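You operate a simulated robot arm through the tools that you are given. There is no shell and no other tool. Be economical: measure what you need, move in short steps, check, and stop when the job is done.

You run a simulated two-armed robot. Do the job below in one go: nothing can be reset, and whatever is moved stays where it is left.

JOB
Open the bench drawer, fetch the block from the long white table and set it in the tray of the bench drawer, then shut the drawer. Take the pair of gloves on the long white table and put it away on the bagging bench. Put the bar of soap on the table. Take the wipes tin and put it in the ready crate. Put one of the seal packs from the long white table on the cage top. The order is free.

It is judged by the outcome, as a careful person would: the job done as asked, and still so three seconds after it is handed in. It fails if anything else is knocked over, pushed out of place, dropped, spilled or broken. A push-on lid holds only when it is set on centred and level and pressed home; a screw cap is set on level and turned clockwise until tight.

ROBOT AND FRAMES
Two 6-joint arms with two-finger grippers on one trunk, on a base that drives. Base frame: it is fixed to the floor where the robot stands at the start and does not move with it; the origin is under the middle of the robot, x ahead of it, y to its left, z up. Readings come in cm, rad, newtons and seconds.
The left shoulder is at the start at [7, 14.8, 140.4], the right one opposite. With the tool pointing down near the work surface each hand reaches from about 32 to 60 cm from the robot's upright axis, wherever it stands, measured 20 degrees to its own side. Places, roughly: bagging bench [-650, 540, 80]; bar of soap (8x5x3 cm) [-80, -160, 80]; bench drawer [70, 10, 80]; block [-125, -175, 75]; cage top [20, 60, 120]; pair of gloves [-100, -175, 75]; ready crate [-175, -225, 75]; seal pack [-75, -150, 75]; table [-510, -60, 80]; tray of the bench drawer [70, 20, 70]; wipes tin [-75, -150, 125]. Payload 2.45 kg a hand.
Tool frame (each hand has its own): the origin (TCP) lies between the finger pads and is the grasp point; the fingertips stand 3 cm ahead of it; z points along the fingers, y is the line along which they close. The gripper opens to 10.6 cm. The gripper's body begins 7.9 cm behind the TCP.
Orientation is that of the tool frame in the base frame, as a unit quaternion [x, y, z, w]. With the fingers straight down and closing along the base's y, the tool's x points along the base's -x, its y along +y and its z along -z.

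CONTROLS
- The arms move only by the tool jog_arm. It takes "left_increments", "right_increments" or both (then of equal length, played together; a hand with none holds still); each is a list of rows, each a list of 7 numbers: the shift along the base's x, y, z in cm, then the turn, a rotation vector about the base's x, y, z in rad, then the closure in counts, from 0 (fully open) to 255 (shut). In form: [[x, y, z, rx, ry, rz, grip], ...]. A call has 1 to 10 rows; each row shifts and turns the commanded pose from where the row before left it. Each row takes 0.2 s and may step no farther than 5 cm and 0.15 rad from the row before; otherwise, or with a gripper value out of range, the whole call is refused. Where a pose cannot be reached the arm comes as near as it can. A force on the tool above 40 N (or 10 N above the force at the start of the call, whichever is more), or a blocked arm, ends the call early, and 0.2 s more pass. The fingers move at their own pace (about 7.2 cm/s each) and stop on an object; they squeeze with about 22 N. The grip force told is the motor's: it shows also when the fingers shut on nothing. Time passes only in rows, and 0.2 s behind the last, so rows that do not move let the fingers close. It gives the time, the measured TCP pose, the force on the tool (base axes), the opening and the grip force at its end, in the units of the frame above (readings bear some noise), with the torque about the TCP (base axes, N m) and any sound that the robot's microphone picked up, and new pictures: "show" is both (left out), scene, wrist or none (wrist: the cameras of the hands that moved).
- Cameras (640 x 400 px; columns grow to the right, rows downward): "scene" is now at [9.66, 3.72, 159.18]; the picture's right is [0.61, -0.79, -0.00], its down [-0.72, -0.56, -0.41] and it looks along [0.32, 0.25, -0.91] (base axes); focal length 255 px, centre (320, 200). "left" rides on the left gripper at [7.6, 0.2, -10.6] in its tool frame; the picture's right is [-0.02, 1.00, 0.00], its down [-0.78, -0.02, -0.62] and it looks along [-0.62, -0.01, 0.78] (tool axes); focal length 247 px, centre (320, 200). "right" rides on the right gripper at [7.6, -0.2, -10.6] in its tool frame; the picture's right is [0.02, 1.00, 0.00], its down [-0.78, 0.02, -0.62] and it looks along [-0.62, 0.01, 0.78] (tool axes); focal length 247 px, centre (320, 200). There is no depth. A picture from a camera that has moved, and an enlarged one, comes with that camera's place and axes in the base frame and with its lens.
- move_column(by): slides the trunk up (or, below 0, down) by that many cm; the arms and the scene camera ride with it, the base frame stays. It gives what a move gives, with no picture.
- base_move(legs): drives the robot by 1 to 6 legs, each [ahead, left, turn to the left] in cm, cm and rad, along the robot's own axes; the way and the turn of a leg run together, so that a leg with both is an arc; at most 150 cm and 3.142 rad a leg. The arms and the cameras ride along, it lands a little off, and it stops where it bumps. It gives what a move gives, and a new picture of the scene camera.
- turn_head(pan, tilt): turns the head with the scene camera to pan (to the left, within 1.501 rad either way) and tilt (down, from -0.506 to 1.204), counted from straight ahead of the robot. It gives what a move gives, and a new picture of the scene camera.
- close_up(camera, box): a new picture of the part [left, top, right, bottom] of that camera's present view, enlarged. It takes no simulated time.
- hand_in(): hands the job in; it is judged then, once.

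Work in short steps. Places have to be worked out from the pictures, the camera data and where the tool is seen: move nearer, look again, correct. Check each grasp and each placing, and mend what went wrong. You have 186 turns and 260 pictures in all, those below and enlarged ones among them. Open the grippers and draw the arms clear of the work before you hand the job in, unless the task says otherwise; then end with one line.

The tools are called after ">>>" as name(argument=value, ...) on one line, values as JSON. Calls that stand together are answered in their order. jog_arm: Moves the arms, as the interface text tells. Its arguments: {"type":"object","properties":{"left_increments":{"type":"array","items":{"type":"array","items":{"type":"number"}}},"right_increments":{"type":"array","items":{"type":"array","items":{"type":"number"}}},"show":{"type":"string","enum":["both","scene","wrist","none"]}},"required":[]} The other tools are called the same way: move_column (by) slides the trunk up or down; base_move (legs) drives the base; turn_head (pan, tilt) turns the head that bears the scene camera; close_up (camera, box) takes an enlarged picture of a part of a camera's view; hand_in () hands the job in.

At the start:

```text
clock: 0.0
left_eef_pos: [36.54, 23.81, 99.88]
left_ee_rot: [0.0, 1.0, 0.0, 0.001]
left_force: [-0.1, -1.1, 0.2]
left_moment: [-0.01, 0.02, -0.01]
left_width: 10.6
left_finger_force: 0.2
right_eef_pos: [59.68, -10.68, 100.02]
right_ee_rot: [0.0, 1.0, 0.0, -0.001]
right_force: [-0.3, 0.3, 0.3]
right_moment: [0.04, -0.01, -0.02]
right_width: 10.6
right_finger_force: 0.1
trunk travel left (down, up): [-87.6, 6.4]
robot x, y, heading: [0.25, -0.6, 0.005]
head pan, tilt: [0.66, 1.15]
```

scene: 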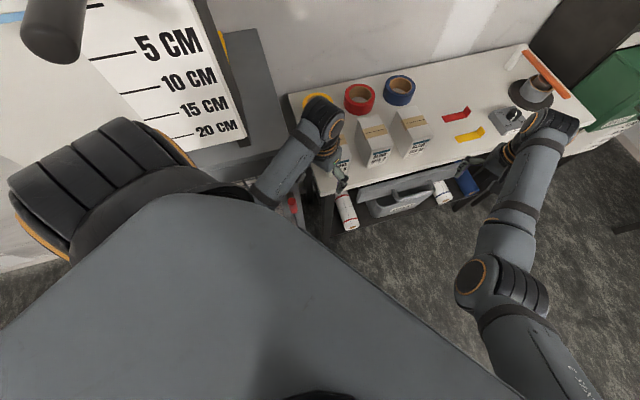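
right: 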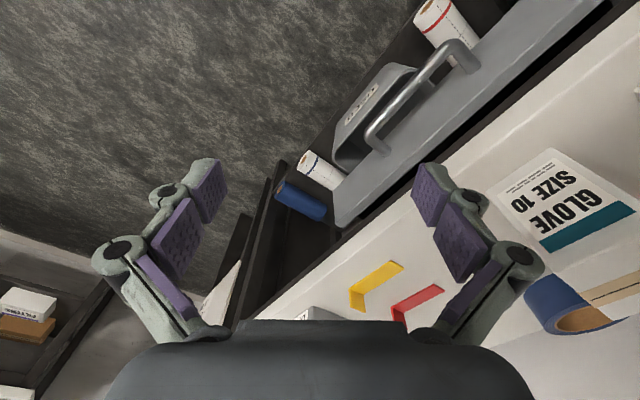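
left: 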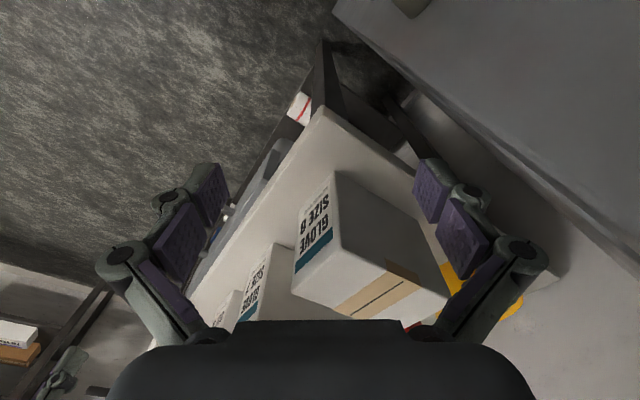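

I see the bench ahead with a drawer handle below its top. I'll look around with the head to map the room.

>>> turn_head(pan=0, tilt=0.7)

>>> turn_head(pan=-1.5, tilt=0.3)

>>> turn_head(pan=1.2, tilt=0.5)

```text
clock: 1.0
left_eef_pos: [36.57, 23.71, 99.88]
left_ee_rot: [0.0, 1.0, -0.001, 0.0]
left_force: [0.4, -0.1, 0.4]
left_moment: [0.01, 0.04, 0.01]
left_width: 10.58
left_finger_force: 0.0
right_eef_pos: [59.8, -10.47, 99.95]
right_ee_rot: [0.0, 1.0, 0.0, 0.0]
right_force: [0.0, 0.8, -0.5]
right_moment: [-0.01, 0.02, 0.0]
right_width: 10.61
right_finger_force: 0.1
trunk travel left (down, up): [-87.6, 6.4]
robot x, y, heading: [-0.06, 0.35, -0.003]
head pan, tilt: [0.0, 0.7]
camera scene: at [13.43, 0.08, 162.49], right [0.0, -1.0, 0.0], down [-0.64, 0.0, -0.76], along [0.76, 0.0, -0.64], focal length 255 px, centre (320, 200)
```

scene: 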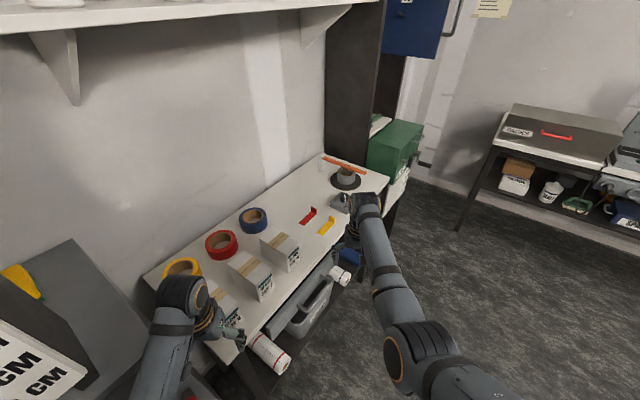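

```text
clock: 2.6
left_eef_pos: [36.53, 23.72, 99.96]
left_ee_rot: [0.0, 1.0, 0.0, 0.0]
left_force: [0.5, 0.3, 0.0]
left_moment: [0.03, 0.01, -0.01]
left_width: 10.62
left_finger_force: 0.1
right_eef_pos: [59.73, -10.58, 99.89]
right_ee_rot: [0.001, 1.0, -0.001, 0.001]
right_force: [-0.5, 0.0, 0.1]
right_moment: [-0.02, 0.03, -0.01]
right_width: 10.61
right_finger_force: 0.0
trunk travel left (down, up): [-87.6, 6.4]
robot x, y, heading: [0.11, 0.19, -0.0]
head pan, tilt: [-1.499, 0.3]
camera scene: at [5.62, -9.25, 166.1], right [-1.0, -0.07, 0.0], down [-0.02, 0.3, -0.96], along [0.07, -0.95, -0.3], focal length 255 px, centre (320, 200)
```

scene: 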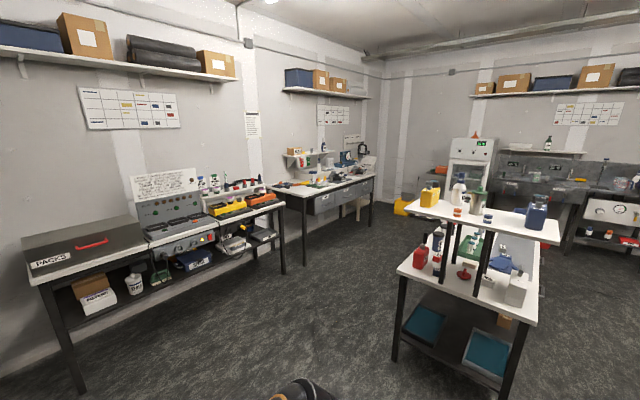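

```text
clock: 5.0
left_eef_pos: [36.54, 23.7, 100.02]
left_ee_rot: [-0.001, 1.0, 0.0, 0.0]
left_force: [-0.3, -0.7, 0.2]
left_moment: [0.01, -0.01, 0.0]
left_width: 10.62
left_finger_force: 0.1
right_eef_pos: [59.83, -10.57, 99.93]
right_ee_rot: [-0.001, 1.0, 0.001, 0.0]
right_force: [0.5, 0.5, -0.1]
right_moment: [-0.02, -0.03, -0.02]
right_width: 10.59
right_finger_force: 0.0
trunk travel left (down, up): [-87.6, 6.4]
robot x, y, heading: [-0.18, -0.14, -0.003]
head pan, tilt: [1.201, 0.499]
camera scene: at [8.23, 8.55, 164.26], right [0.93, -0.36, 0.0], down [-0.17, -0.45, -0.88], along [0.32, 0.82, -0.48], focal length 255 px, centre (320, 200)
```

scene: 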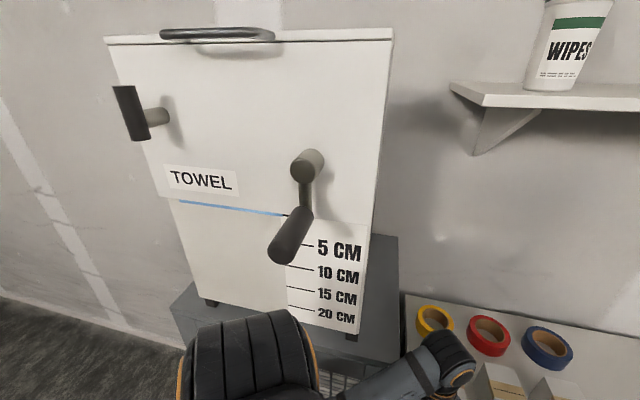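

The TOWEL box stands on a grey thing that may be the cage; the two-tier white table to the right rear is the long white table. I'll enlarge and look from other angles.

>>> turn_head(pan=1.2, tilt=1.1)

>>> turn_head(pan=-1.5, tilt=0.35)

>>> close_up(camera="scene", box=[380, 140, 580, 380])

```text
clock: 6.0
left_eef_pos: [36.44, 23.77, 99.99]
left_ee_rot: [-0.001, 1.0, 0.0, -0.001]
left_force: [0.1, -0.7, -0.4]
left_moment: [0.01, 0.0, -0.05]
left_width: 10.6
left_finger_force: 0.0
right_eef_pos: [59.77, -10.65, 100.03]
right_ee_rot: [0.001, 1.0, 0.0, 0.0]
right_force: [0.2, -0.2, 0.5]
right_moment: [0.02, 0.0, -0.02]
right_width: 10.61
right_finger_force: 0.1
trunk travel left (down, up): [-87.6, 6.4]
robot x, y, heading: [0.09, 0.1, -0.0]
head pan, tilt: [1.201, 1.1]
camera scene: at [7.22, 5.96, 159.5], right [0.93, -0.36, 0.0], down [-0.32, -0.83, -0.45], along [0.16, 0.42, -0.89], focal length 255 px, centre (320, 200)
```

scene: 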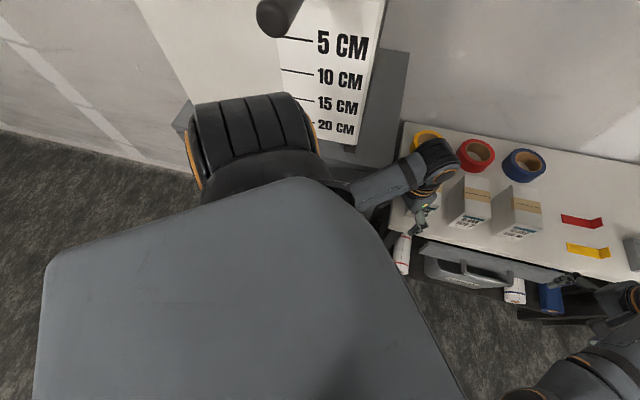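

```text
clock: 8.4
left_eef_pos: [36.55, 23.69, 100.02]
left_ee_rot: [-0.001, 1.0, 0.0, 0.0]
left_force: [-0.7, 0.2, 0.6]
left_moment: [0.0, 0.0, 0.0]
left_width: 10.58
left_finger_force: 0.0
right_eef_pos: [59.8, -10.61, 99.94]
right_ee_rot: [0.0, 1.0, 0.0, 0.0]
right_force: [-0.6, -0.4, -0.2]
right_moment: [0.02, 0.03, -0.01]
right_width: 10.59
right_finger_force: 0.1
trunk travel left (down, up): [-87.6, 6.4]
robot x, y, heading: [0.04, 0.21, -0.001]
head pan, tilt: [-1.499, 0.351]
camera scene: at [5.61, -9.22, 165.63], right [-1.0, -0.07, 0.0], down [-0.02, 0.34, -0.94], along [0.07, -0.94, -0.34], focal length 255 px, centre (320, 200)
```

scene: 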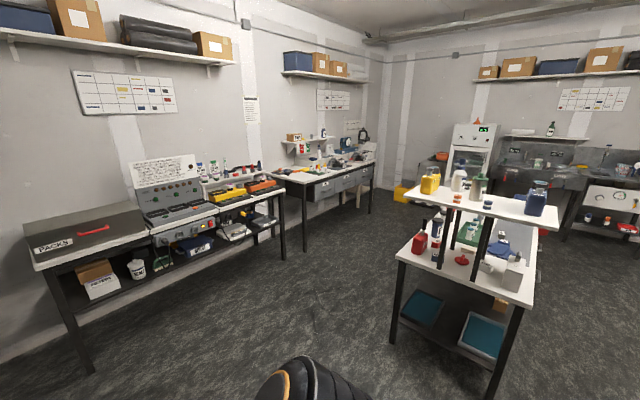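

```text
1.67 times, centred on (480, 260) of scene
camera zoom: at [5.61, -9.22, 165.63], right [-1.0, -0.07, 0.0], down [-0.02, 0.34, -0.94], along [0.07, -0.94, -0.34], focal length 425 px, centre (53, 100)
```

zoom: 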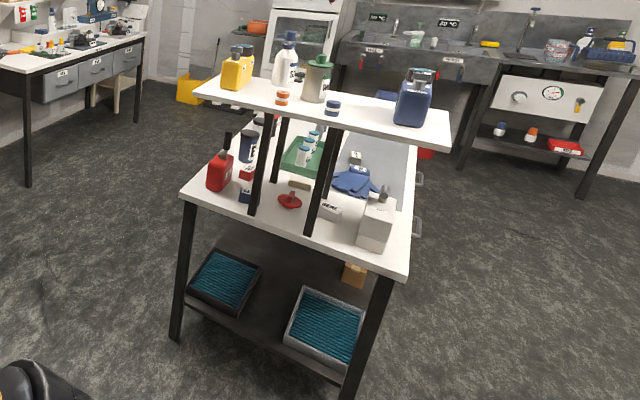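

The geometry suggests the bench runs diagonally. I'll look closely at the drawer front and the cage.

>>> turn_head(pan=0.25, tilt=0.85)

>>> close_up(camera="scene", box=[200, 100, 480, 300])

>>> close_up(camera="right", box=[240, 0, 640, 250])

```text
clock: 10.2
left_eef_pos: [36.66, 23.74, 100.03]
left_ee_rot: [0.0, 1.0, 0.0, 0.0]
left_force: [-0.8, 0.0, 0.1]
left_moment: [0.04, -0.04, 0.03]
left_width: 10.6
left_finger_force: 0.1
right_eef_pos: [59.79, -10.56, 99.99]
right_ee_rot: [0.0, 1.0, 0.0, 0.0]
right_force: [0.2, 0.9, 0.0]
right_moment: [-0.01, 0.03, 0.01]
right_width: 10.6
right_finger_force: 0.0
trunk travel left (down, up): [-87.6, 6.4]
robot x, y, heading: [0.35, -0.07, -0.0]
head pan, tilt: [0.25, 0.85]
camera scene: at [12.52, 1.99, 161.26], right [0.25, -0.97, 0.0], down [-0.73, -0.19, -0.66], along [0.64, 0.16, -0.75], focal length 255 px, centre (320, 200)
```

scene: 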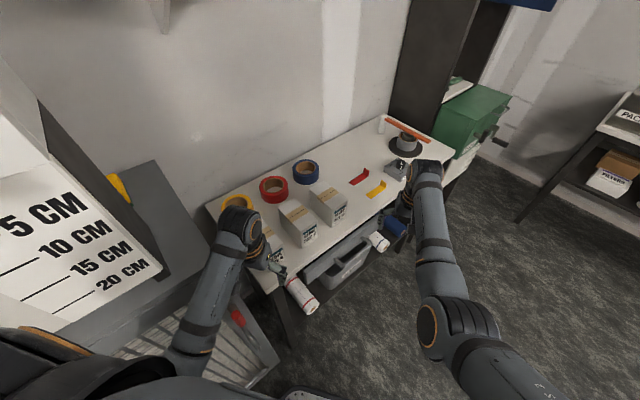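

```text
2.00 times, centred on (340, 200) of scene
camera zoom: at [12.52, 1.99, 161.26], right [0.25, -0.97, 0.0], down [-0.73, -0.19, -0.66], along [0.64, 0.16, -0.75], focal length 510 px, centre (280, 200)
```

zoom: 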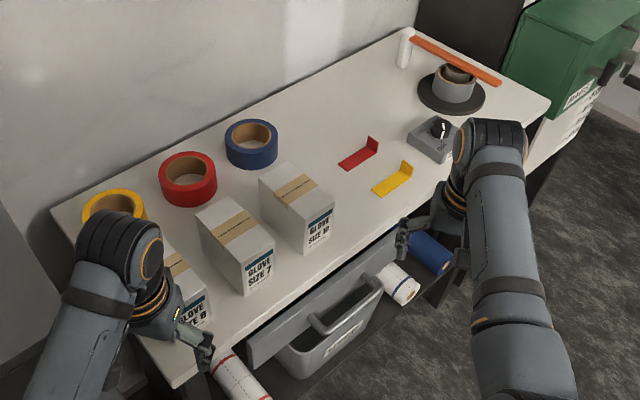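

```text
1.60 times, centred on (440, 125) of right
camera zoom: at [52.13, -10.71, 110.48], right [-0.02, 1.0, 0.0], down [0.78, 0.02, 0.62], along [0.62, 0.01, -0.78], focal length 395 px, centre (128, 320)
```

zoom: 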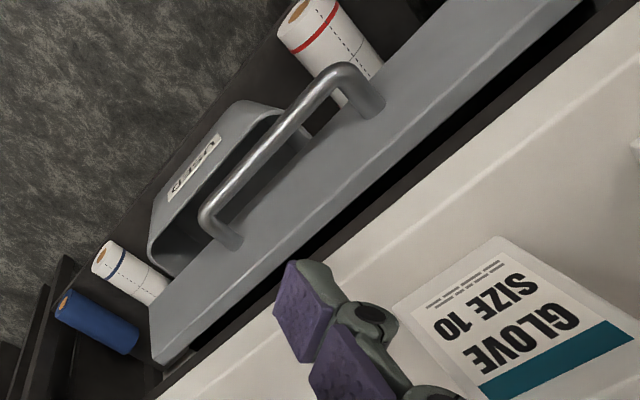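

The drawer has a bar handle near (64, 4), and the bench edge runs about 35° off my y axis (normal at heading ≈0.96). I'll slide right, away from the cage, then turn to face the drawer.

>>> base_move(legs=[[0, -40, 0], [0, 0, 0.96]])

>>> turn_head(pan=0.0, tilt=0.8)

>>> turn_head(pan=0.9, tilt=0.5)

```text
clock: 15.2
left_eef_pos: [2.0, 3.34, 99.92]
left_ee_rot: [-0.456, 0.89, 0.0, 0.001]
left_force: [-0.2, 0.5, 0.0]
left_moment: [-0.01, -0.02, -0.01]
left_width: 10.62
left_finger_force: 0.1
right_eef_pos: [43.37, 2.14, 100.0]
right_ee_rot: [-0.456, 0.89, 0.0, 0.0]
right_force: [0.3, -0.4, -0.3]
right_moment: [-0.01, -0.02, -0.01]
right_width: 10.6
right_finger_force: 0.1
trunk travel left (down, up): [-87.6, 6.4]
robot x, y, heading: [-0.06, -40.05, 0.945]
head pan, tilt: [0.25, 0.85]
camera scene: at [5.69, -28.85, 161.26], right [0.93, -0.36, 0.0], down [-0.27, -0.7, -0.66], along [0.24, 0.61, -0.75], focal length 255 px, centre (320, 200)
```

scene: 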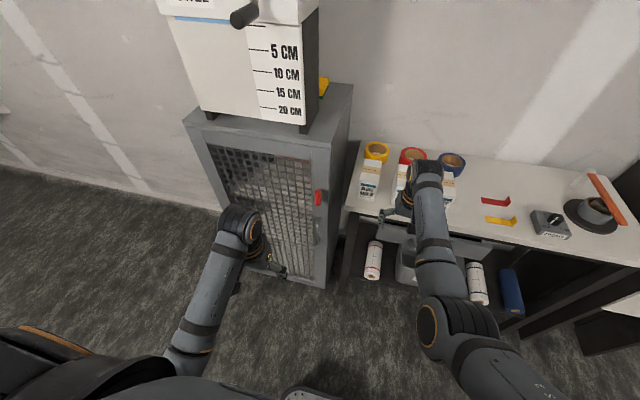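

```text
clock: 15.9
left_eef_pos: [1.99, 3.14, 100.01]
left_ee_rot: [-0.456, 0.89, 0.0, 0.0]
left_force: [0.2, -0.1, 1.1]
left_moment: [-0.03, 0.01, 0.01]
left_width: 10.6
left_finger_force: 0.0
right_eef_pos: [43.45, 2.16, 100.0]
right_ee_rot: [-0.457, 0.89, 0.001, -0.001]
right_force: [0.1, -0.1, 0.4]
right_moment: [-0.01, 0.02, -0.02]
right_width: 10.64
right_finger_force: 0.1
trunk travel left (down, up): [-87.6, 6.4]
robot x, y, heading: [-0.08, -40.49, 0.947]
head pan, tilt: [0.0, 0.799]
camera scene: at [7.49, -29.55, 161.66], right [0.81, -0.58, 0.0], down [-0.42, -0.58, -0.7], along [0.41, 0.57, -0.72], focal length 255 px, centre (320, 200)
```

scene: 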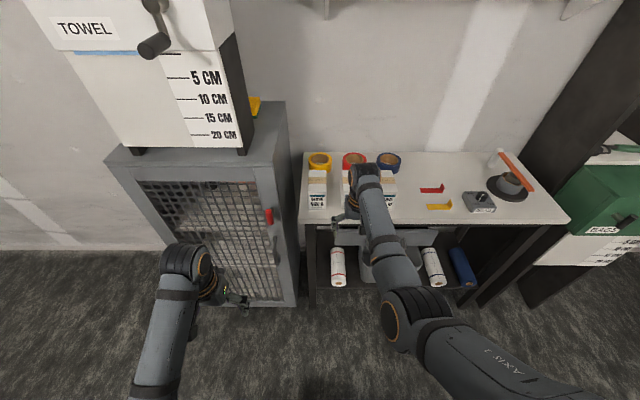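

```text
clock: 17.1
left_eef_pos: [2.04, 3.29, 99.98]
left_ee_rot: [-0.456, 0.89, 0.0, 0.0]
left_force: [0.1, 0.2, 0.8]
left_moment: [0.0, -0.02, 0.01]
left_width: 10.6
left_finger_force: 0.0
right_eef_pos: [43.47, 2.16, 99.91]
right_ee_rot: [-0.456, 0.89, 0.0, 0.0]
right_force: [0.8, 0.4, -0.3]
right_moment: [0.02, 0.0, -0.01]
right_width: 10.61
right_finger_force: 0.0
trunk travel left (down, up): [-87.6, 6.4]
robot x, y, heading: [0.19, -40.38, 0.951]
head pan, tilt: [0.901, 0.499]
camera scene: at [0.32, -27.36, 164.26], right [0.96, 0.27, 0.0], down [0.13, -0.46, -0.88], along [-0.24, 0.84, -0.48], focal length 255 px, centre (320, 200)
```

scene: 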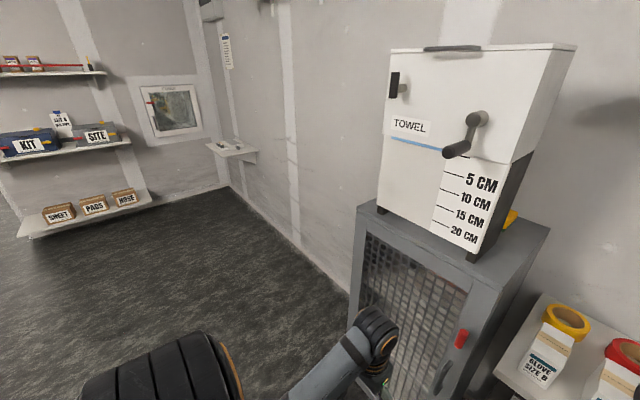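

The bench front is square to me now. I'll retract the right hand and close in so the handle lies ~55 cm ahead.

>>> jog_arm(right_increments=[[-2.9, -4.05, 0, 0, 0, 0, 0], [-2.9, -4.05, 0, 0, 0, 0, 0], [-2.9, -4.05, 0, 0, 0, 0, 0], [-2.9, -4.05, 0, 0, 0, 0, 0]], show="none")

>>> base_move(legs=[[15, -5, 0.01]])

>>> turn_head(pan=-0.15, tilt=1.1)

>>> close_up(camera="right", box=[0, 0, 640, 400])

```text
clock: 17.9
left_eef_pos: [2.18, 3.36, 100.01]
left_ee_rot: [-0.456, 0.89, -0.001, 0.001]
left_force: [-0.2, -0.3, -0.6]
left_moment: [-0.01, 0.0, 0.05]
left_width: 10.57
left_finger_force: 0.1
right_eef_pos: [47.4, -5.94, 109.38]
right_ee_rot: [-0.429, 0.892, -0.016, 0.139]
right_force: [-0.6, -0.7, 0.7]
right_moment: [-0.01, 0.01, 0.02]
right_width: 10.61
right_finger_force: 0.0
right hand out of reach, approached as far as the arm can: row 3
trunk travel left (down, up): [-87.6, 6.4]
robot x, y, heading: [0.15, -40.46, 0.949]
head pan, tilt: [0.901, 0.499]
stopped in row 3 (right hand): the arm was blocked; the commanded pose is now the measured one
```

```text
clock: 19.3
left_eef_pos: [14.05, 12.4, 100.09]
left_ee_rot: [-0.461, 0.887, 0.001, 0.001]
left_force: [-0.6, 0.6, 0.6]
left_moment: [0.04, -0.01, -0.02]
left_width: 10.58
left_finger_force: 0.1
right_eef_pos: [59.45, 3.63, 109.46]
right_ee_rot: [-0.434, 0.89, -0.016, 0.14]
right_force: [0.4, -0.4, -0.4]
right_moment: [0.02, -0.03, 0.0]
right_width: 10.58
right_finger_force: 0.1
trunk travel left (down, up): [-87.6, 6.4]
robot x, y, heading: [12.6, -31.27, 0.96]
head pan, tilt: [0.901, 0.499]
camera scene: at [12.54, -18.39, 164.28], right [0.96, 0.29, 0.0], down [0.14, -0.46, -0.88], along [-0.25, 0.84, -0.48], focal length 255 px, centre (320, 200)
```

scene: 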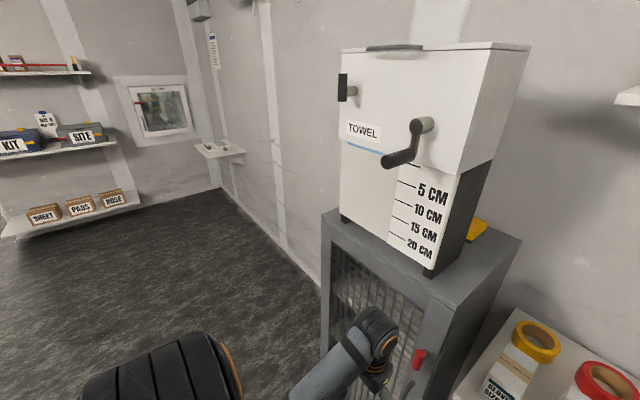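

```text
clock: 20.6
left_eef_pos: [14.15, 12.39, 99.97]
left_ee_rot: [-0.461, 0.887, 0.0, -0.001]
left_force: [0.8, 0.6, 0.8]
left_moment: [0.01, -0.03, -0.05]
left_width: 10.6
left_finger_force: 0.0
right_eef_pos: [59.69, 3.69, 109.27]
right_ee_rot: [-0.434, 0.89, -0.016, 0.139]
right_force: [0.3, 0.5, 0.1]
right_moment: [0.01, 0.0, 0.0]
right_width: 10.6
right_finger_force: 0.0
trunk travel left (down, up): [-87.6, 6.4]
robot x, y, heading: [12.5, -30.78, 0.952]
head pan, tilt: [-0.15, 1.1]
camera scene: at [19.81, -22.31, 159.49], right [0.72, -0.69, 0.0], down [-0.61, -0.65, -0.45], along [0.31, 0.33, -0.89], focal length 255 px, centre (320, 200)
```

scene: 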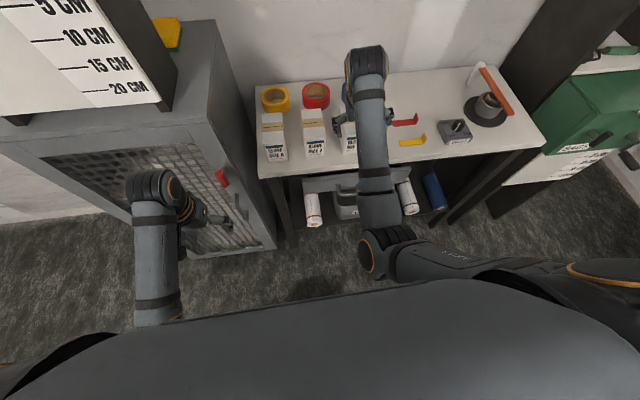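

```text
1.00 times, centred on (320, 200) of right (not enlarged: the box is as wide or as high as the picture)
camera zoom: at [52.55, -3.25, 117.53], right [-0.78, 0.61, -0.15], down [0.28, 0.56, 0.78], along [0.56, 0.56, -0.61], focal length 247 px, centre (320, 200)
```

zoom: 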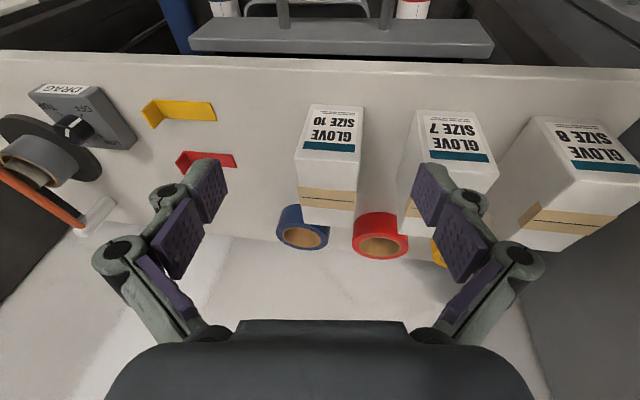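

The handle posts root at about (71,0) and (58,9); the bar sits ~4 cm out. I'll straighten the right hand and bring it down before the handle, closed, to look.

>>> jog_arm(right_increments=[[-0.5, -2, -3.5, -0.02, 0.0524, 0.0092, 150], [-0.5, -2, -3.5, -0.02, 0.0524, 0.0092, 255], [-0.5, -2, -3.5, -0.02, 0.0524, 0.0092, 255], [-0.5, -2, -3.5, -0.02, 0.0524, 0.0092, 255], [-0.6, -1.8, -3.3, -0.02, 0.0524, 0.0092, 255], [0, 0, 0, 0, 0, 0, 255]], show="wrist")

```text
clock: 22.0
left_eef_pos: [14.17, 12.42, 99.88]
left_ee_rot: [-0.461, 0.887, 0.0, 0.0]
left_force: [-0.7, 0.5, -0.1]
left_moment: [0.01, -0.02, 0.02]
left_width: 10.62
left_finger_force: 0.0
right_eef_pos: [56.97, -6.07, 91.86]
right_ee_rot: [-0.46, 0.888, 0.001, 0.0]
right_force: [-0.1, -0.3, -0.4]
right_moment: [0.0, 0.01, 0.01]
right_width: 0.0
right_finger_force: 21.7
trunk travel left (down, up): [-87.6, 6.4]
robot x, y, heading: [12.93, -31.1, 0.959]
head pan, tilt: [-0.15, 1.1]
camera right: at [52.73, -12.39, 102.3], right [-0.83, 0.56, 0.0], down [0.44, 0.65, 0.62], along [0.35, 0.51, -0.78], focal length 247 px, centre (320, 200)
```

right: 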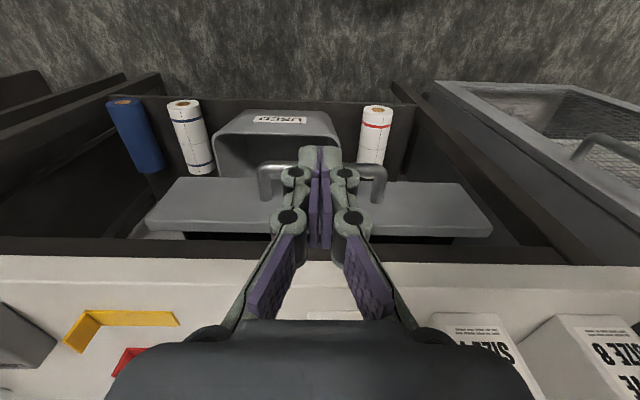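

Triangulating, the bar is near z≈77, ~7 cm ahead of the hand and laterally centred on it, with ~3.5 cm behind it. I'll move over the gap and look again before dipping in.

>>> jog_arm(right_increments=[[1.9, 2.7, 0, 0, 0, 0, 255], [1.9, 2.7, 0, 0, 0, 0, 255], [1.8, 2.5, 0, 0, 0, 0, 255], [0, 0, -3, 0, 0, 0, 255]], show="wrist")

>>> close_up(camera="right", box=[200, 60, 440, 260])

>>> close_up(camera="scene", box=[260, 80, 480, 260])

```text
clock: 23.0
left_eef_pos: [14.26, 12.45, 100.02]
left_ee_rot: [-0.461, 0.887, 0.0, 0.001]
left_force: [0.3, 0.2, -0.5]
left_moment: [0.01, 0.0, 0.0]
left_width: 10.6
left_finger_force: 0.1
right_eef_pos: [62.6, 1.93, 88.87]
right_ee_rot: [-0.459, 0.889, 0.0, 0.0]
right_force: [-0.1, -0.1, 0.0]
right_moment: [0.0, 0.03, -0.02]
right_width: 0.0
right_finger_force: 22.3
trunk travel left (down, up): [-87.6, 6.4]
robot x, y, heading: [12.85, -30.85, 0.956]
head pan, tilt: [-0.15, 1.1]
camera right: at [58.34, -4.43, 99.31], right [-0.83, 0.56, 0.0], down [0.44, 0.65, 0.62], along [0.35, 0.51, -0.78], focal length 247 px, centre (320, 200)
```

right: 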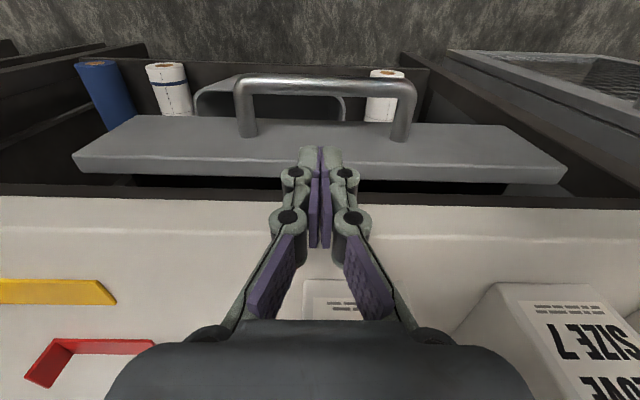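

```text
2.00 times, centred on (320, 160) of right
camera zoom: at [58.34, -4.43, 99.31], right [-0.83, 0.56, 0.0], down [0.44, 0.65, 0.62], along [0.35, 0.51, -0.78], focal length 494 px, centre (320, 280)
```

zoom: 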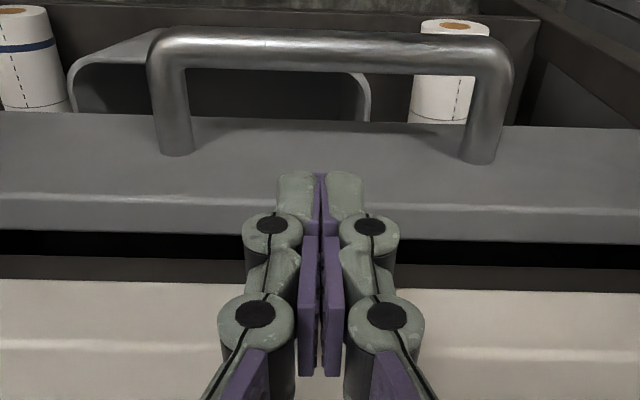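

```text
2.22 times, centred on (370, 170) of scene
camera zoom: at [19.84, -22.34, 159.49], right [0.72, -0.69, 0.0], down [-0.62, -0.64, -0.45], along [0.31, 0.33, -0.89], focal length 566 px, centre (209, 267)
```

zoom: 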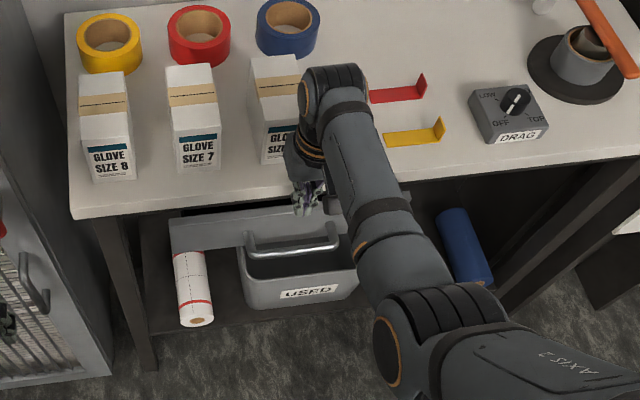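

Bar at f≈35.1, z≈77.7; face at f≈39. I'll shift back 0.7 cm and lower the closed fingers behind the bar.

>>> jog_arm(right_increments=[[-0.4, -0.57, 0, 0, 0, 0, 255], [0, 0, -2.5, 0, 0, 0, 255], [0, 0, -2.5, 0, 0, 0, 255], [0, 0, -2.5, 0, 0, 0, 255], [0, 0, -2.5, 0, 0, 0, 255]], show="wrist")

```text
clock: 24.3
left_eef_pos: [13.36, 11.56, 100.35]
left_ee_rot: [-0.461, 0.887, 0.0, 0.005]
left_force: [0.4, -0.1, 0.7]
left_moment: [-0.01, -0.01, -0.01]
left_width: 10.59
left_finger_force: 0.1
right_eef_pos: [62.61, 1.92, 80.79]
right_ee_rot: [-0.456, 0.889, 0.01, 0.019]
right_force: [-16.6, -22.6, 45.8]
right_moment: [3.25, -1.22, -0.93]
right_width: 0.0
right_finger_force: 21.7
trunk travel left (down, up): [-87.6, 6.4]
robot x, y, heading: [12.41, -30.97, 0.957]
head pan, tilt: [-0.15, 1.1]
stopped in row 5 (right hand): the force on the tool passed its limit at 81 N (the readings are from after the stop); the commanded pose is now the measured one
camera right: at [58.02, -4.66, 91.05], right [-0.82, 0.57, 0.0], down [0.43, 0.62, 0.65], along [0.37, 0.54, -0.76], focal length 247 px, centre (320, 200)
```

right: 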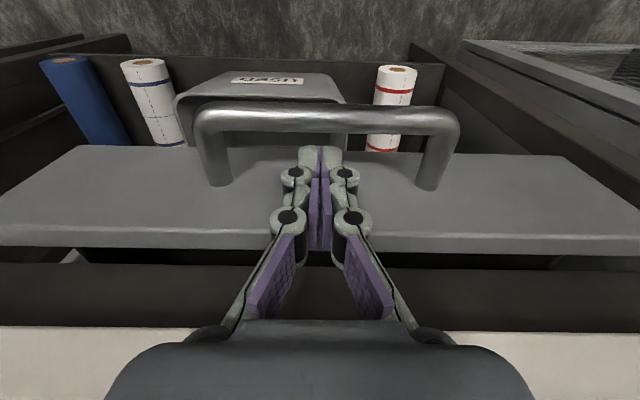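

Something (probably the gripper body on the bench edge) stopped it. I'll lift 3 cm and read the settled state.

>>> jog_arm(right_increments=[[0, 0, 3, 0, 0, 0, 255], [0, 0, 0, 0, 0, 0, 255], [0, 0, 0, 0, 0, 0, 255]], show="wrist")

```text
clock: 25.1
left_eef_pos: [14.18, 12.52, 99.92]
left_ee_rot: [-0.461, 0.888, -0.001, -0.001]
left_force: [0.1, 0.8, 0.4]
left_moment: [0.0, -0.01, 0.02]
left_width: 10.62
left_finger_force: 0.0
right_eef_pos: [63.12, 2.4, 83.01]
right_ee_rot: [-0.459, 0.888, 0.006, 0.012]
right_force: [0.0, -0.3, -0.3]
right_moment: [0.0, 0.04, 0.0]
right_width: 0.01
right_finger_force: 28.8
trunk travel left (down, up): [-87.6, 6.4]
robot x, y, heading: [12.41, -31.19, 0.957]
head pan, tilt: [-0.15, 1.1]
camera right: at [58.62, -4.14, 93.27], right [-0.83, 0.56, 0.0], down [0.43, 0.63, 0.64], along [0.36, 0.53, -0.77], focal length 247 px, centre (320, 200)
```

right: 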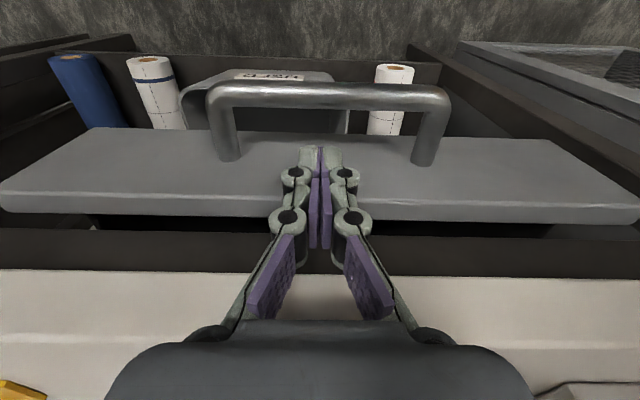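

The body met the bench edge at z≈88, so a vertical hook won't do. I'll back off, yaw the hand 90° and then pitch it forward to pinch the bar between upper and lower fingers.

>>> jog_arm(right_increments=[[0, 0, 4, 0, 0, 0, 255], [-2.5, -3.5, 2, 0, 0, 0, 200], [-2.5, -3.5, 0, 0, 0, 0.15, 100], [-2.5, -3.5, 0, 0, 0, 0.15, 100], [0, 0, 0, 0, 0, 0.15, 100], [0, 0, 0, 0, 0, 0.15, 100], [0, 0, 0, 0, 0, 0.15, 100], [0, 0, 0, 0, 0, 0.15, 100], [0, 0, 0, 0, 0, 0.15, 100], [0, 0, 0, 0, 0, 0.15, 100]], show="none")

>>> jog_arm(right_increments=[[0, 0, 0, 0, 0, 0.15, 100], [0, 0, 0, 0, 0, 0.15, 100], [0, 0, 0, 0, 0, 0.07, 100], [0, 0, 0, 0.123, -0.087, 0, 100], [0, 0, 0, 0.123, -0.087, 0, 100], [0, 0, 0, 0.123, -0.087, 0, 100], [0, 0, 0, 0.123, -0.087, 0, 100], [0, 0, 0, 0.123, -0.087, 0, 100], [0, 0, 0, 0.123, -0.087, 0, 100]], show="both")

```text
clock: 27.3
left_eef_pos: [14.22, 12.3, 99.92]
left_ee_rot: [-0.461, 0.887, 0.0, -0.001]
left_force: [-0.2, -0.2, -0.2]
left_moment: [0.01, -0.02, 0.01]
left_width: 10.59
left_finger_force: 0.1
right_eef_pos: [55.67, -8.09, 88.98]
right_ee_rot: [0.881, -0.473, -0.012, -0.008]
right_force: [-0.5, 0.7, -0.1]
right_moment: [0.02, 0.01, 0.0]
right_width: 6.44
right_finger_force: 0.0
trunk travel left (down, up): [-87.6, 6.4]
robot x, y, heading: [12.24, -31.14, 0.964]
head pan, tilt: [-0.15, 1.1]
```

```text
clock: 29.3
left_eef_pos: [14.15, 12.35, 99.94]
left_ee_rot: [-0.461, 0.887, 0.0, 0.0]
left_force: [-1.1, -0.2, -0.1]
left_moment: [0.01, -0.02, 0.01]
left_width: 10.59
left_finger_force: 0.0
right_eef_pos: [55.52, -8.2, 88.98]
right_ee_rot: [0.858, -0.269, 0.12, -0.422]
right_force: [-0.7, -0.8, 0.1]
right_moment: [0.01, -0.02, 0.0]
right_width: 6.45
right_finger_force: 0.0
trunk travel left (down, up): [-87.6, 6.4]
robot x, y, heading: [12.77, -31.13, 0.959]
head pan, tilt: [-0.15, 1.1]
camera scene: at [19.74, -22.44, 159.5], right [0.72, -0.69, 0.0], down [-0.62, -0.64, -0.45], along [0.31, 0.33, -0.89], focal length 255 px, centre (320, 200)
camera right: at [57.35, -19.36, 95.37], right [-0.34, -0.51, -0.79], down [-0.92, 0.02, 0.39], along [-0.18, 0.86, -0.48], focal length 247 px, centre (320, 200)
```

scene: 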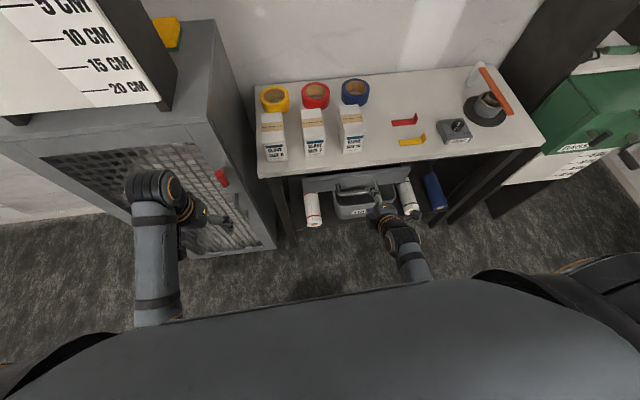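
right: 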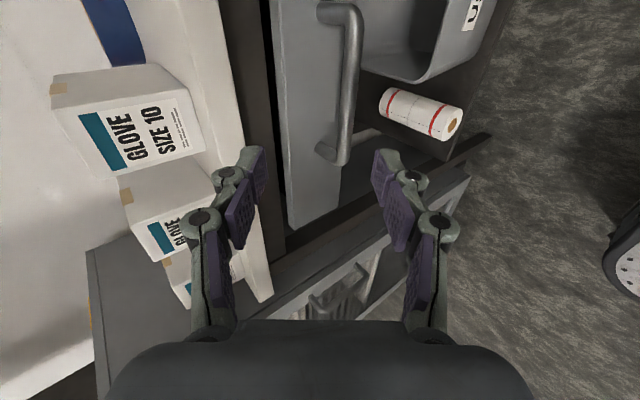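

Good view: the fingers now straddle the bar's line. I'll move to a staging point 6 cm short along the tool axis with the opening reduced.

>>> jog_arm(right_increments=[[1.2, 1.7, -3.5, 0, 0, 0, 145], [1.2, 1.7, -3.4, 0, 0, 0, 145], [0, 0, 0, 0, 0, 0, 145]], show="wrist")

```text
clock: 30.1
left_eef_pos: [13.96, 12.38, 100.07]
left_ee_rot: [-0.461, 0.887, 0.0, 0.0]
left_force: [-0.2, 0.4, -0.2]
left_moment: [-0.02, -0.03, 0.01]
left_width: 10.6
left_finger_force: 0.0
right_eef_pos: [57.89, -4.88, 82.0]
right_ee_rot: [0.859, -0.268, 0.119, -0.42]
right_force: [0.2, -0.3, 0.9]
right_moment: [-0.02, -0.03, 0.03]
right_width: 4.57
right_finger_force: 0.0
trunk travel left (down, up): [-87.6, 6.4]
robot x, y, heading: [12.46, -31.08, 0.956]
head pan, tilt: [-0.15, 1.1]
camera right: at [59.7, -15.96, 88.45], right [-0.34, -0.51, -0.79], down [-0.92, 0.02, 0.39], along [-0.18, 0.86, -0.48], focal length 247 px, centre (320, 200)
```

right: 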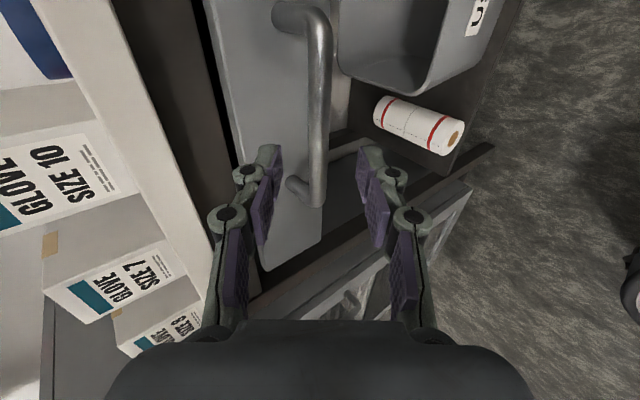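

The bar lies midway between the fingertips. Advancing along the tool axis.

>>> jog_arm(right_increments=[[0.9, 1.28, -1.23, 0, 0, 0, 145], [0.9, 1.28, -1.23, 0, 0, 0, 145], [0.9, 1.28, -1.23, 0, 0, 0, 145]], show="wrist")

```text
clock: 30.9
left_eef_pos: [14.21, 12.41, 99.85]
left_ee_rot: [-0.461, 0.887, -0.001, -0.001]
left_force: [0.3, 0.1, -0.1]
left_moment: [-0.01, 0.03, 0.02]
left_width: 10.62
left_finger_force: 0.1
right_eef_pos: [60.6, -0.82, 78.18]
right_ee_rot: [0.859, -0.268, 0.119, -0.42]
right_force: [0.6, 0.3, -0.6]
right_moment: [-0.05, 0.01, 0.02]
right_width: 4.57
right_finger_force: 0.0
trunk travel left (down, up): [-87.6, 6.4]
robot x, y, heading: [12.28, -31.32, 0.955]
head pan, tilt: [-0.15, 1.1]
camera right: at [62.5, -11.99, 84.7], right [-0.34, -0.52, -0.79], down [-0.92, 0.02, 0.39], along [-0.18, 0.86, -0.48], focal length 247 px, centre (320, 200)
```

right: 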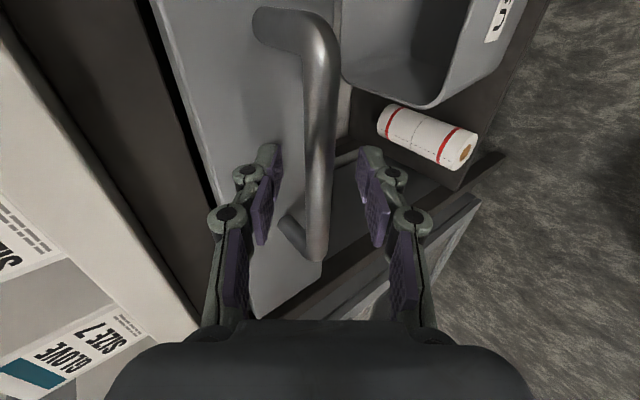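

Bar is between the pads. Closing on it.

>>> jog_arm(right_increments=[[0, 0, 0, 0, 0, 0, 200], [0, 0, 0, 0, 0, 0, 255], [0, 0, 0, 0, 0, 0, 255]], show="wrist")

```text
clock: 31.7
left_eef_pos: [14.11, 12.26, 99.99]
left_ee_rot: [-0.461, 0.887, 0.0, 0.0]
left_force: [0.4, -0.5, 0.2]
left_moment: [0.0, 0.0, 0.01]
left_width: 10.62
left_finger_force: 0.1
right_eef_pos: [60.71, -0.84, 78.41]
right_ee_rot: [0.858, -0.269, 0.12, -0.42]
right_force: [0.2, -0.9, 2.1]
right_moment: [0.04, 0.04, -0.01]
right_width: 1.5
right_finger_force: 40.7
trunk travel left (down, up): [-87.6, 6.4]
robot x, y, heading: [12.51, -30.88, 0.959]
head pan, tilt: [-0.15, 1.1]
camera right: at [62.45, -12.03, 84.79], right [-0.34, -0.51, -0.79], down [-0.92, 0.02, 0.39], along [-0.18, 0.86, -0.48], focal length 247 px, centre (320, 200)
```

right: 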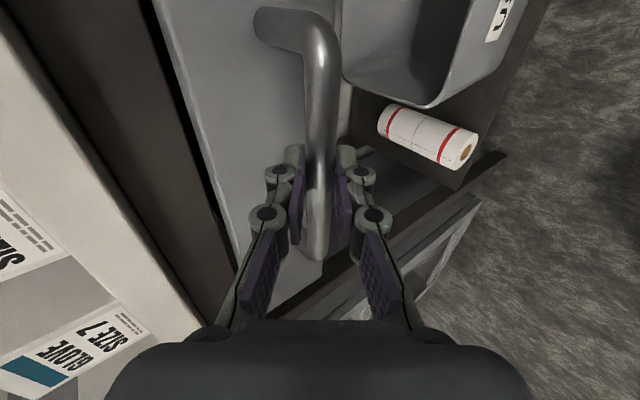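

Gripped (1.5 cm). Pulling straight back.

>>> jog_arm(right_increments=[[-0.58, -0.81, 0, 0, 0, 0, 255], [-1.16, -1.63, 0, 0, 0, 0, 255], [-1.16, -1.63, 0, 0, 0, 0, 255], [-1.16, -1.63, 0, 0, 0, 0, 255], [-1.16, -1.63, 0, 0, 0, 0, 255], [-1.16, -1.63, 0, 0, 0, 0, 255], [-1.16, -1.63, 0, 0, 0, 0, 255]], show="both")

```text
clock: 33.3
left_eef_pos: [14.05, 12.46, 100.06]
left_ee_rot: [-0.462, 0.887, 0.0, 0.0]
left_force: [0.5, -0.5, 0.5]
left_moment: [0.0, 0.0, -0.01]
left_width: 10.62
left_finger_force: 0.1
right_eef_pos: [52.96, -11.61, 78.39]
right_ee_rot: [0.859, -0.269, 0.118, -0.42]
right_force: [-3.6, 1.9, 5.1]
right_moment: [0.01, 0.0, -0.15]
right_width: 1.48
right_finger_force: 40.8
trunk travel left (down, up): [-87.6, 6.4]
robot x, y, heading: [12.43, -31.3, 0.957]
head pan, tilt: [-0.15, 1.1]
camera scene: at [19.56, -22.51, 159.51], right [0.72, -0.69, 0.0], down [-0.61, -0.64, -0.46], along [0.31, 0.33, -0.89], focal length 255 px, centre (320, 200)
camera right: at [54.72, -22.74, 84.79], right [-0.34, -0.51, -0.79], down [-0.92, 0.02, 0.39], along [-0.18, 0.86, -0.48], focal length 247 px, centre (320, 200)
```

scene: 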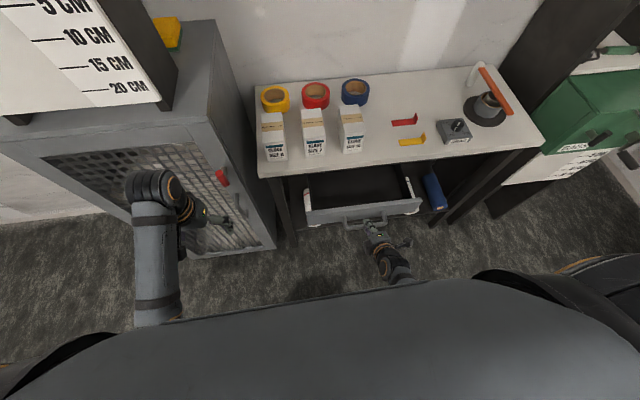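
right: 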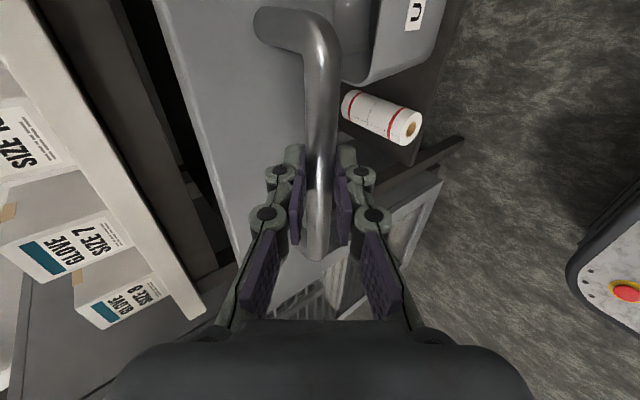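

The drawer is coming out well; I'll pull ~7 cm more, then release and back away.

>>> jog_arm(right_increments=[[-1.16, -1.63, 0, 0, 0, 0, 255], [-1.16, -1.63, 0, 0, 0, 0, 255], [-1.16, -1.63, 0, 0, 0, 0, 255], [-0.58, -0.81, 0, 0, 0, 0, 255], [0, 0, 0, 0, 0, 0, 140], [0, 0, 0, 0, 0, 0, 140]], show="both")

```text
clock: 34.7
left_eef_pos: [14.23, 12.37, 99.96]
left_ee_rot: [-0.461, 0.887, -0.001, -0.001]
left_force: [-0.3, 0.8, 0.1]
left_moment: [-0.02, -0.03, -0.02]
left_width: 10.59
left_finger_force: 0.2
right_eef_pos: [49.18, -16.96, 78.5]
right_ee_rot: [0.859, -0.269, 0.119, -0.419]
right_force: [-0.2, -0.2, 0.1]
right_moment: [0.0, 0.02, 0.02]
right_width: 4.75
right_finger_force: 0.1
right hand out of reach, approached as far as the arm can: row 3
trunk travel left (down, up): [-87.6, 6.4]
robot x, y, heading: [12.98, -31.17, 0.962]
head pan, tilt: [-0.15, 1.1]
camera scene: at [19.77, -22.35, 159.49], right [0.72, -0.69, 0.0], down [-0.62, -0.64, -0.45], along [0.31, 0.33, -0.89], focal length 255 px, centre (320, 200)
camera right: at [51.07, -27.93, 84.92], right [-0.35, -0.52, -0.78], down [-0.92, 0.02, 0.39], along [-0.18, 0.85, -0.49], focal length 247 px, centre (320, 200)
```

scene: 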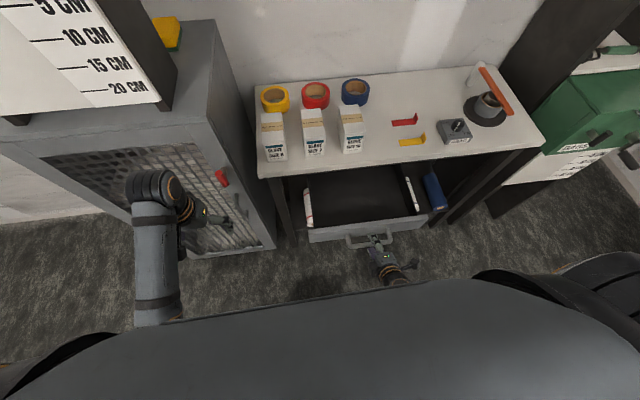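
right: 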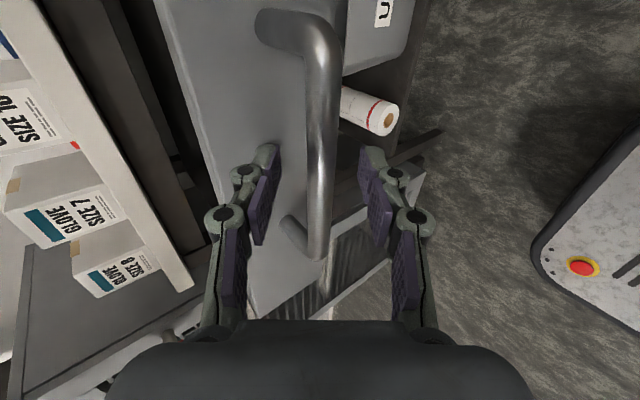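

Drawer is ~20 cm open and released. I'll retract along the tool axis off the bar.

>>> jog_arm(right_increments=[[-0.5, -0.7, 0.67, 0, 0, 0, 130], [-0.5, -0.7, 0.67, 0, 0, 0, 130], [-0.5, -0.7, 0.67, 0, 0, 0, 130]], show="wrist")

```text
clock: 35.5
left_eef_pos: [14.09, 12.42, 100.04]
left_ee_rot: [-0.461, 0.887, 0.0, -0.001]
left_force: [0.0, 0.1, 1.5]
left_moment: [-0.01, 0.02, -0.01]
left_width: 10.61
left_finger_force: 0.0
right_eef_pos: [47.79, -18.88, 80.42]
right_ee_rot: [0.859, -0.268, 0.119, -0.421]
right_force: [0.4, 0.2, 0.4]
right_moment: [0.01, 0.02, 0.0]
right_width: 5.2
right_finger_force: 0.1
trunk travel left (down, up): [-87.6, 6.4]
robot x, y, heading: [12.62, -30.55, 0.955]
head pan, tilt: [-0.15, 1.1]
camera right: at [49.61, -30.11, 86.87], right [-0.34, -0.52, -0.79], down [-0.92, 0.02, 0.39], along [-0.18, 0.86, -0.48], focal length 247 px, centre (320, 200)
```

right: 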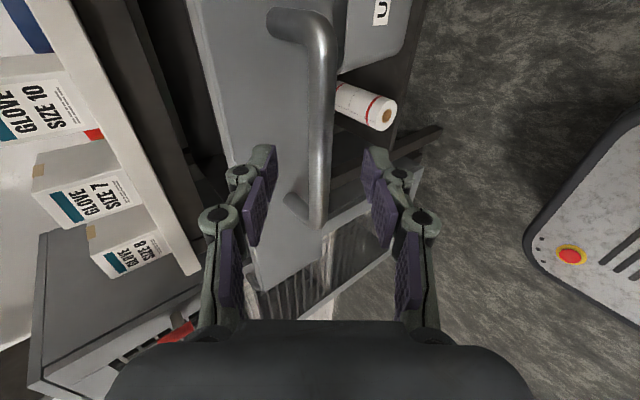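

Clear of the bar. Driving back, then restoring the right hand to vertical.

>>> base_move(legs=[[-30, 0, 0]])

>>> jog_arm(right_increments=[[0, 0, 1, -0.123, 0.087, 0, 60], [0, 0, 1, -0.123, 0.087, 0, 0], [0, 0, 1, -0.123, 0.087, 0, 0], [0, 0, 1, -0.123, 0.087, 0, 0], [0, 0, 1, -0.123, 0.087, 0, 0], [0, 0, 1, -0.123, 0.087, 0, 0], [0, 0, 0, 0, 0, -0.15, 0], [0, 0, 0, 0, 0, -0.15, 0], [0, 0, 0, 0, 0, -0.15, 0], [0, 0, 0, 0, 0, -0.15, 0]], show="none")

>>> jog_arm(right_increments=[[0, 0, 0, 0, 0, -0.15, 0], [0, 0, 0, 0, 0, -0.15, 0], [0, 0, 0, 0, 0, -0.15, 0], [0, 0, 0, 0, 0, -0.15, 0], [0, 0, 0, 0, 0, -0.15, 0], [0, 0, 0, 0, 0, -0.15, 0], [0, 0, 0, 0, 0, -0.07, 0]], show="none")

```text
clock: 37.6
left_eef_pos: [-3.03, -12.06, 100.0]
left_ee_rot: [-0.46, 0.888, -0.001, -0.001]
left_force: [-0.4, 0.7, 0.5]
left_moment: [0.0, 0.01, 0.01]
left_width: 10.59
left_finger_force: 0.0
right_eef_pos: [30.63, -43.52, 80.39]
right_ee_rot: [0.859, -0.27, 0.12, -0.419]
right_force: [-0.5, -0.3, -0.2]
right_moment: [0.01, 0.05, 0.0]
right_width: 5.21
right_finger_force: 0.0
trunk travel left (down, up): [-87.6, 6.4]
robot x, y, heading: [-4.81, -55.47, 0.957]
head pan, tilt: [-0.15, 1.1]
camera scene: at [2.54, -46.89, 159.48], right [0.72, -0.69, 0.0], down [-0.62, -0.64, -0.45], along [0.31, 0.33, -0.89], focal length 255 px, centre (320, 200)
```

scene: 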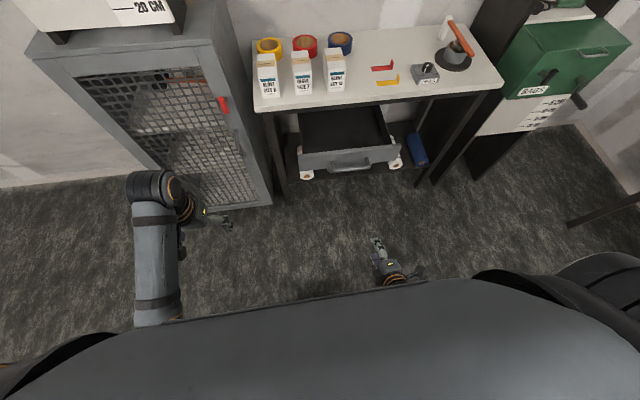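

```text
clock: 39.8
left_eef_pos: [-3.16, -12.2, 99.87]
left_ee_rot: [-0.46, 0.888, 0.0, -0.001]
left_force: [0.5, -0.2, -0.4]
left_moment: [0.04, -0.02, 0.02]
left_width: 10.62
left_finger_force: 0.0
right_eef_pos: [29.54, -42.72, 86.33]
right_ee_rot: [0.819, -0.57, -0.006, -0.066]
right_force: [0.6, -0.4, 0.2]
right_moment: [-0.03, 0.02, 0.0]
right_width: 10.57
right_finger_force: 0.0
right hand out of reach, approached as far as the arm can: row 1
trunk travel left (down, up): [-87.6, 6.4]
robot x, y, heading: [-4.62, -55.8, 0.956]
head pan, tilt: [-0.15, 1.1]
```

```text
clock: 41.4
left_eef_pos: [-3.07, -12.19, 99.89]
left_ee_rot: [-0.46, 0.888, -0.001, 0.0]
left_force: [0.3, 0.5, 0.4]
left_moment: [0.01, 0.04, -0.01]
left_width: 10.61
left_finger_force: 0.2
right_eef_pos: [29.6, -42.68, 86.17]
right_ee_rot: [-0.459, 0.886, -0.024, 0.062]
right_force: [1.2, -0.6, -0.2]
right_moment: [-0.02, -0.01, -0.01]
right_width: 10.61
right_finger_force: 0.1
trunk travel left (down, up): [-87.6, 6.4]
robot x, y, heading: [-4.55, -55.82, 0.954]
head pan, tilt: [-0.15, 1.1]
```

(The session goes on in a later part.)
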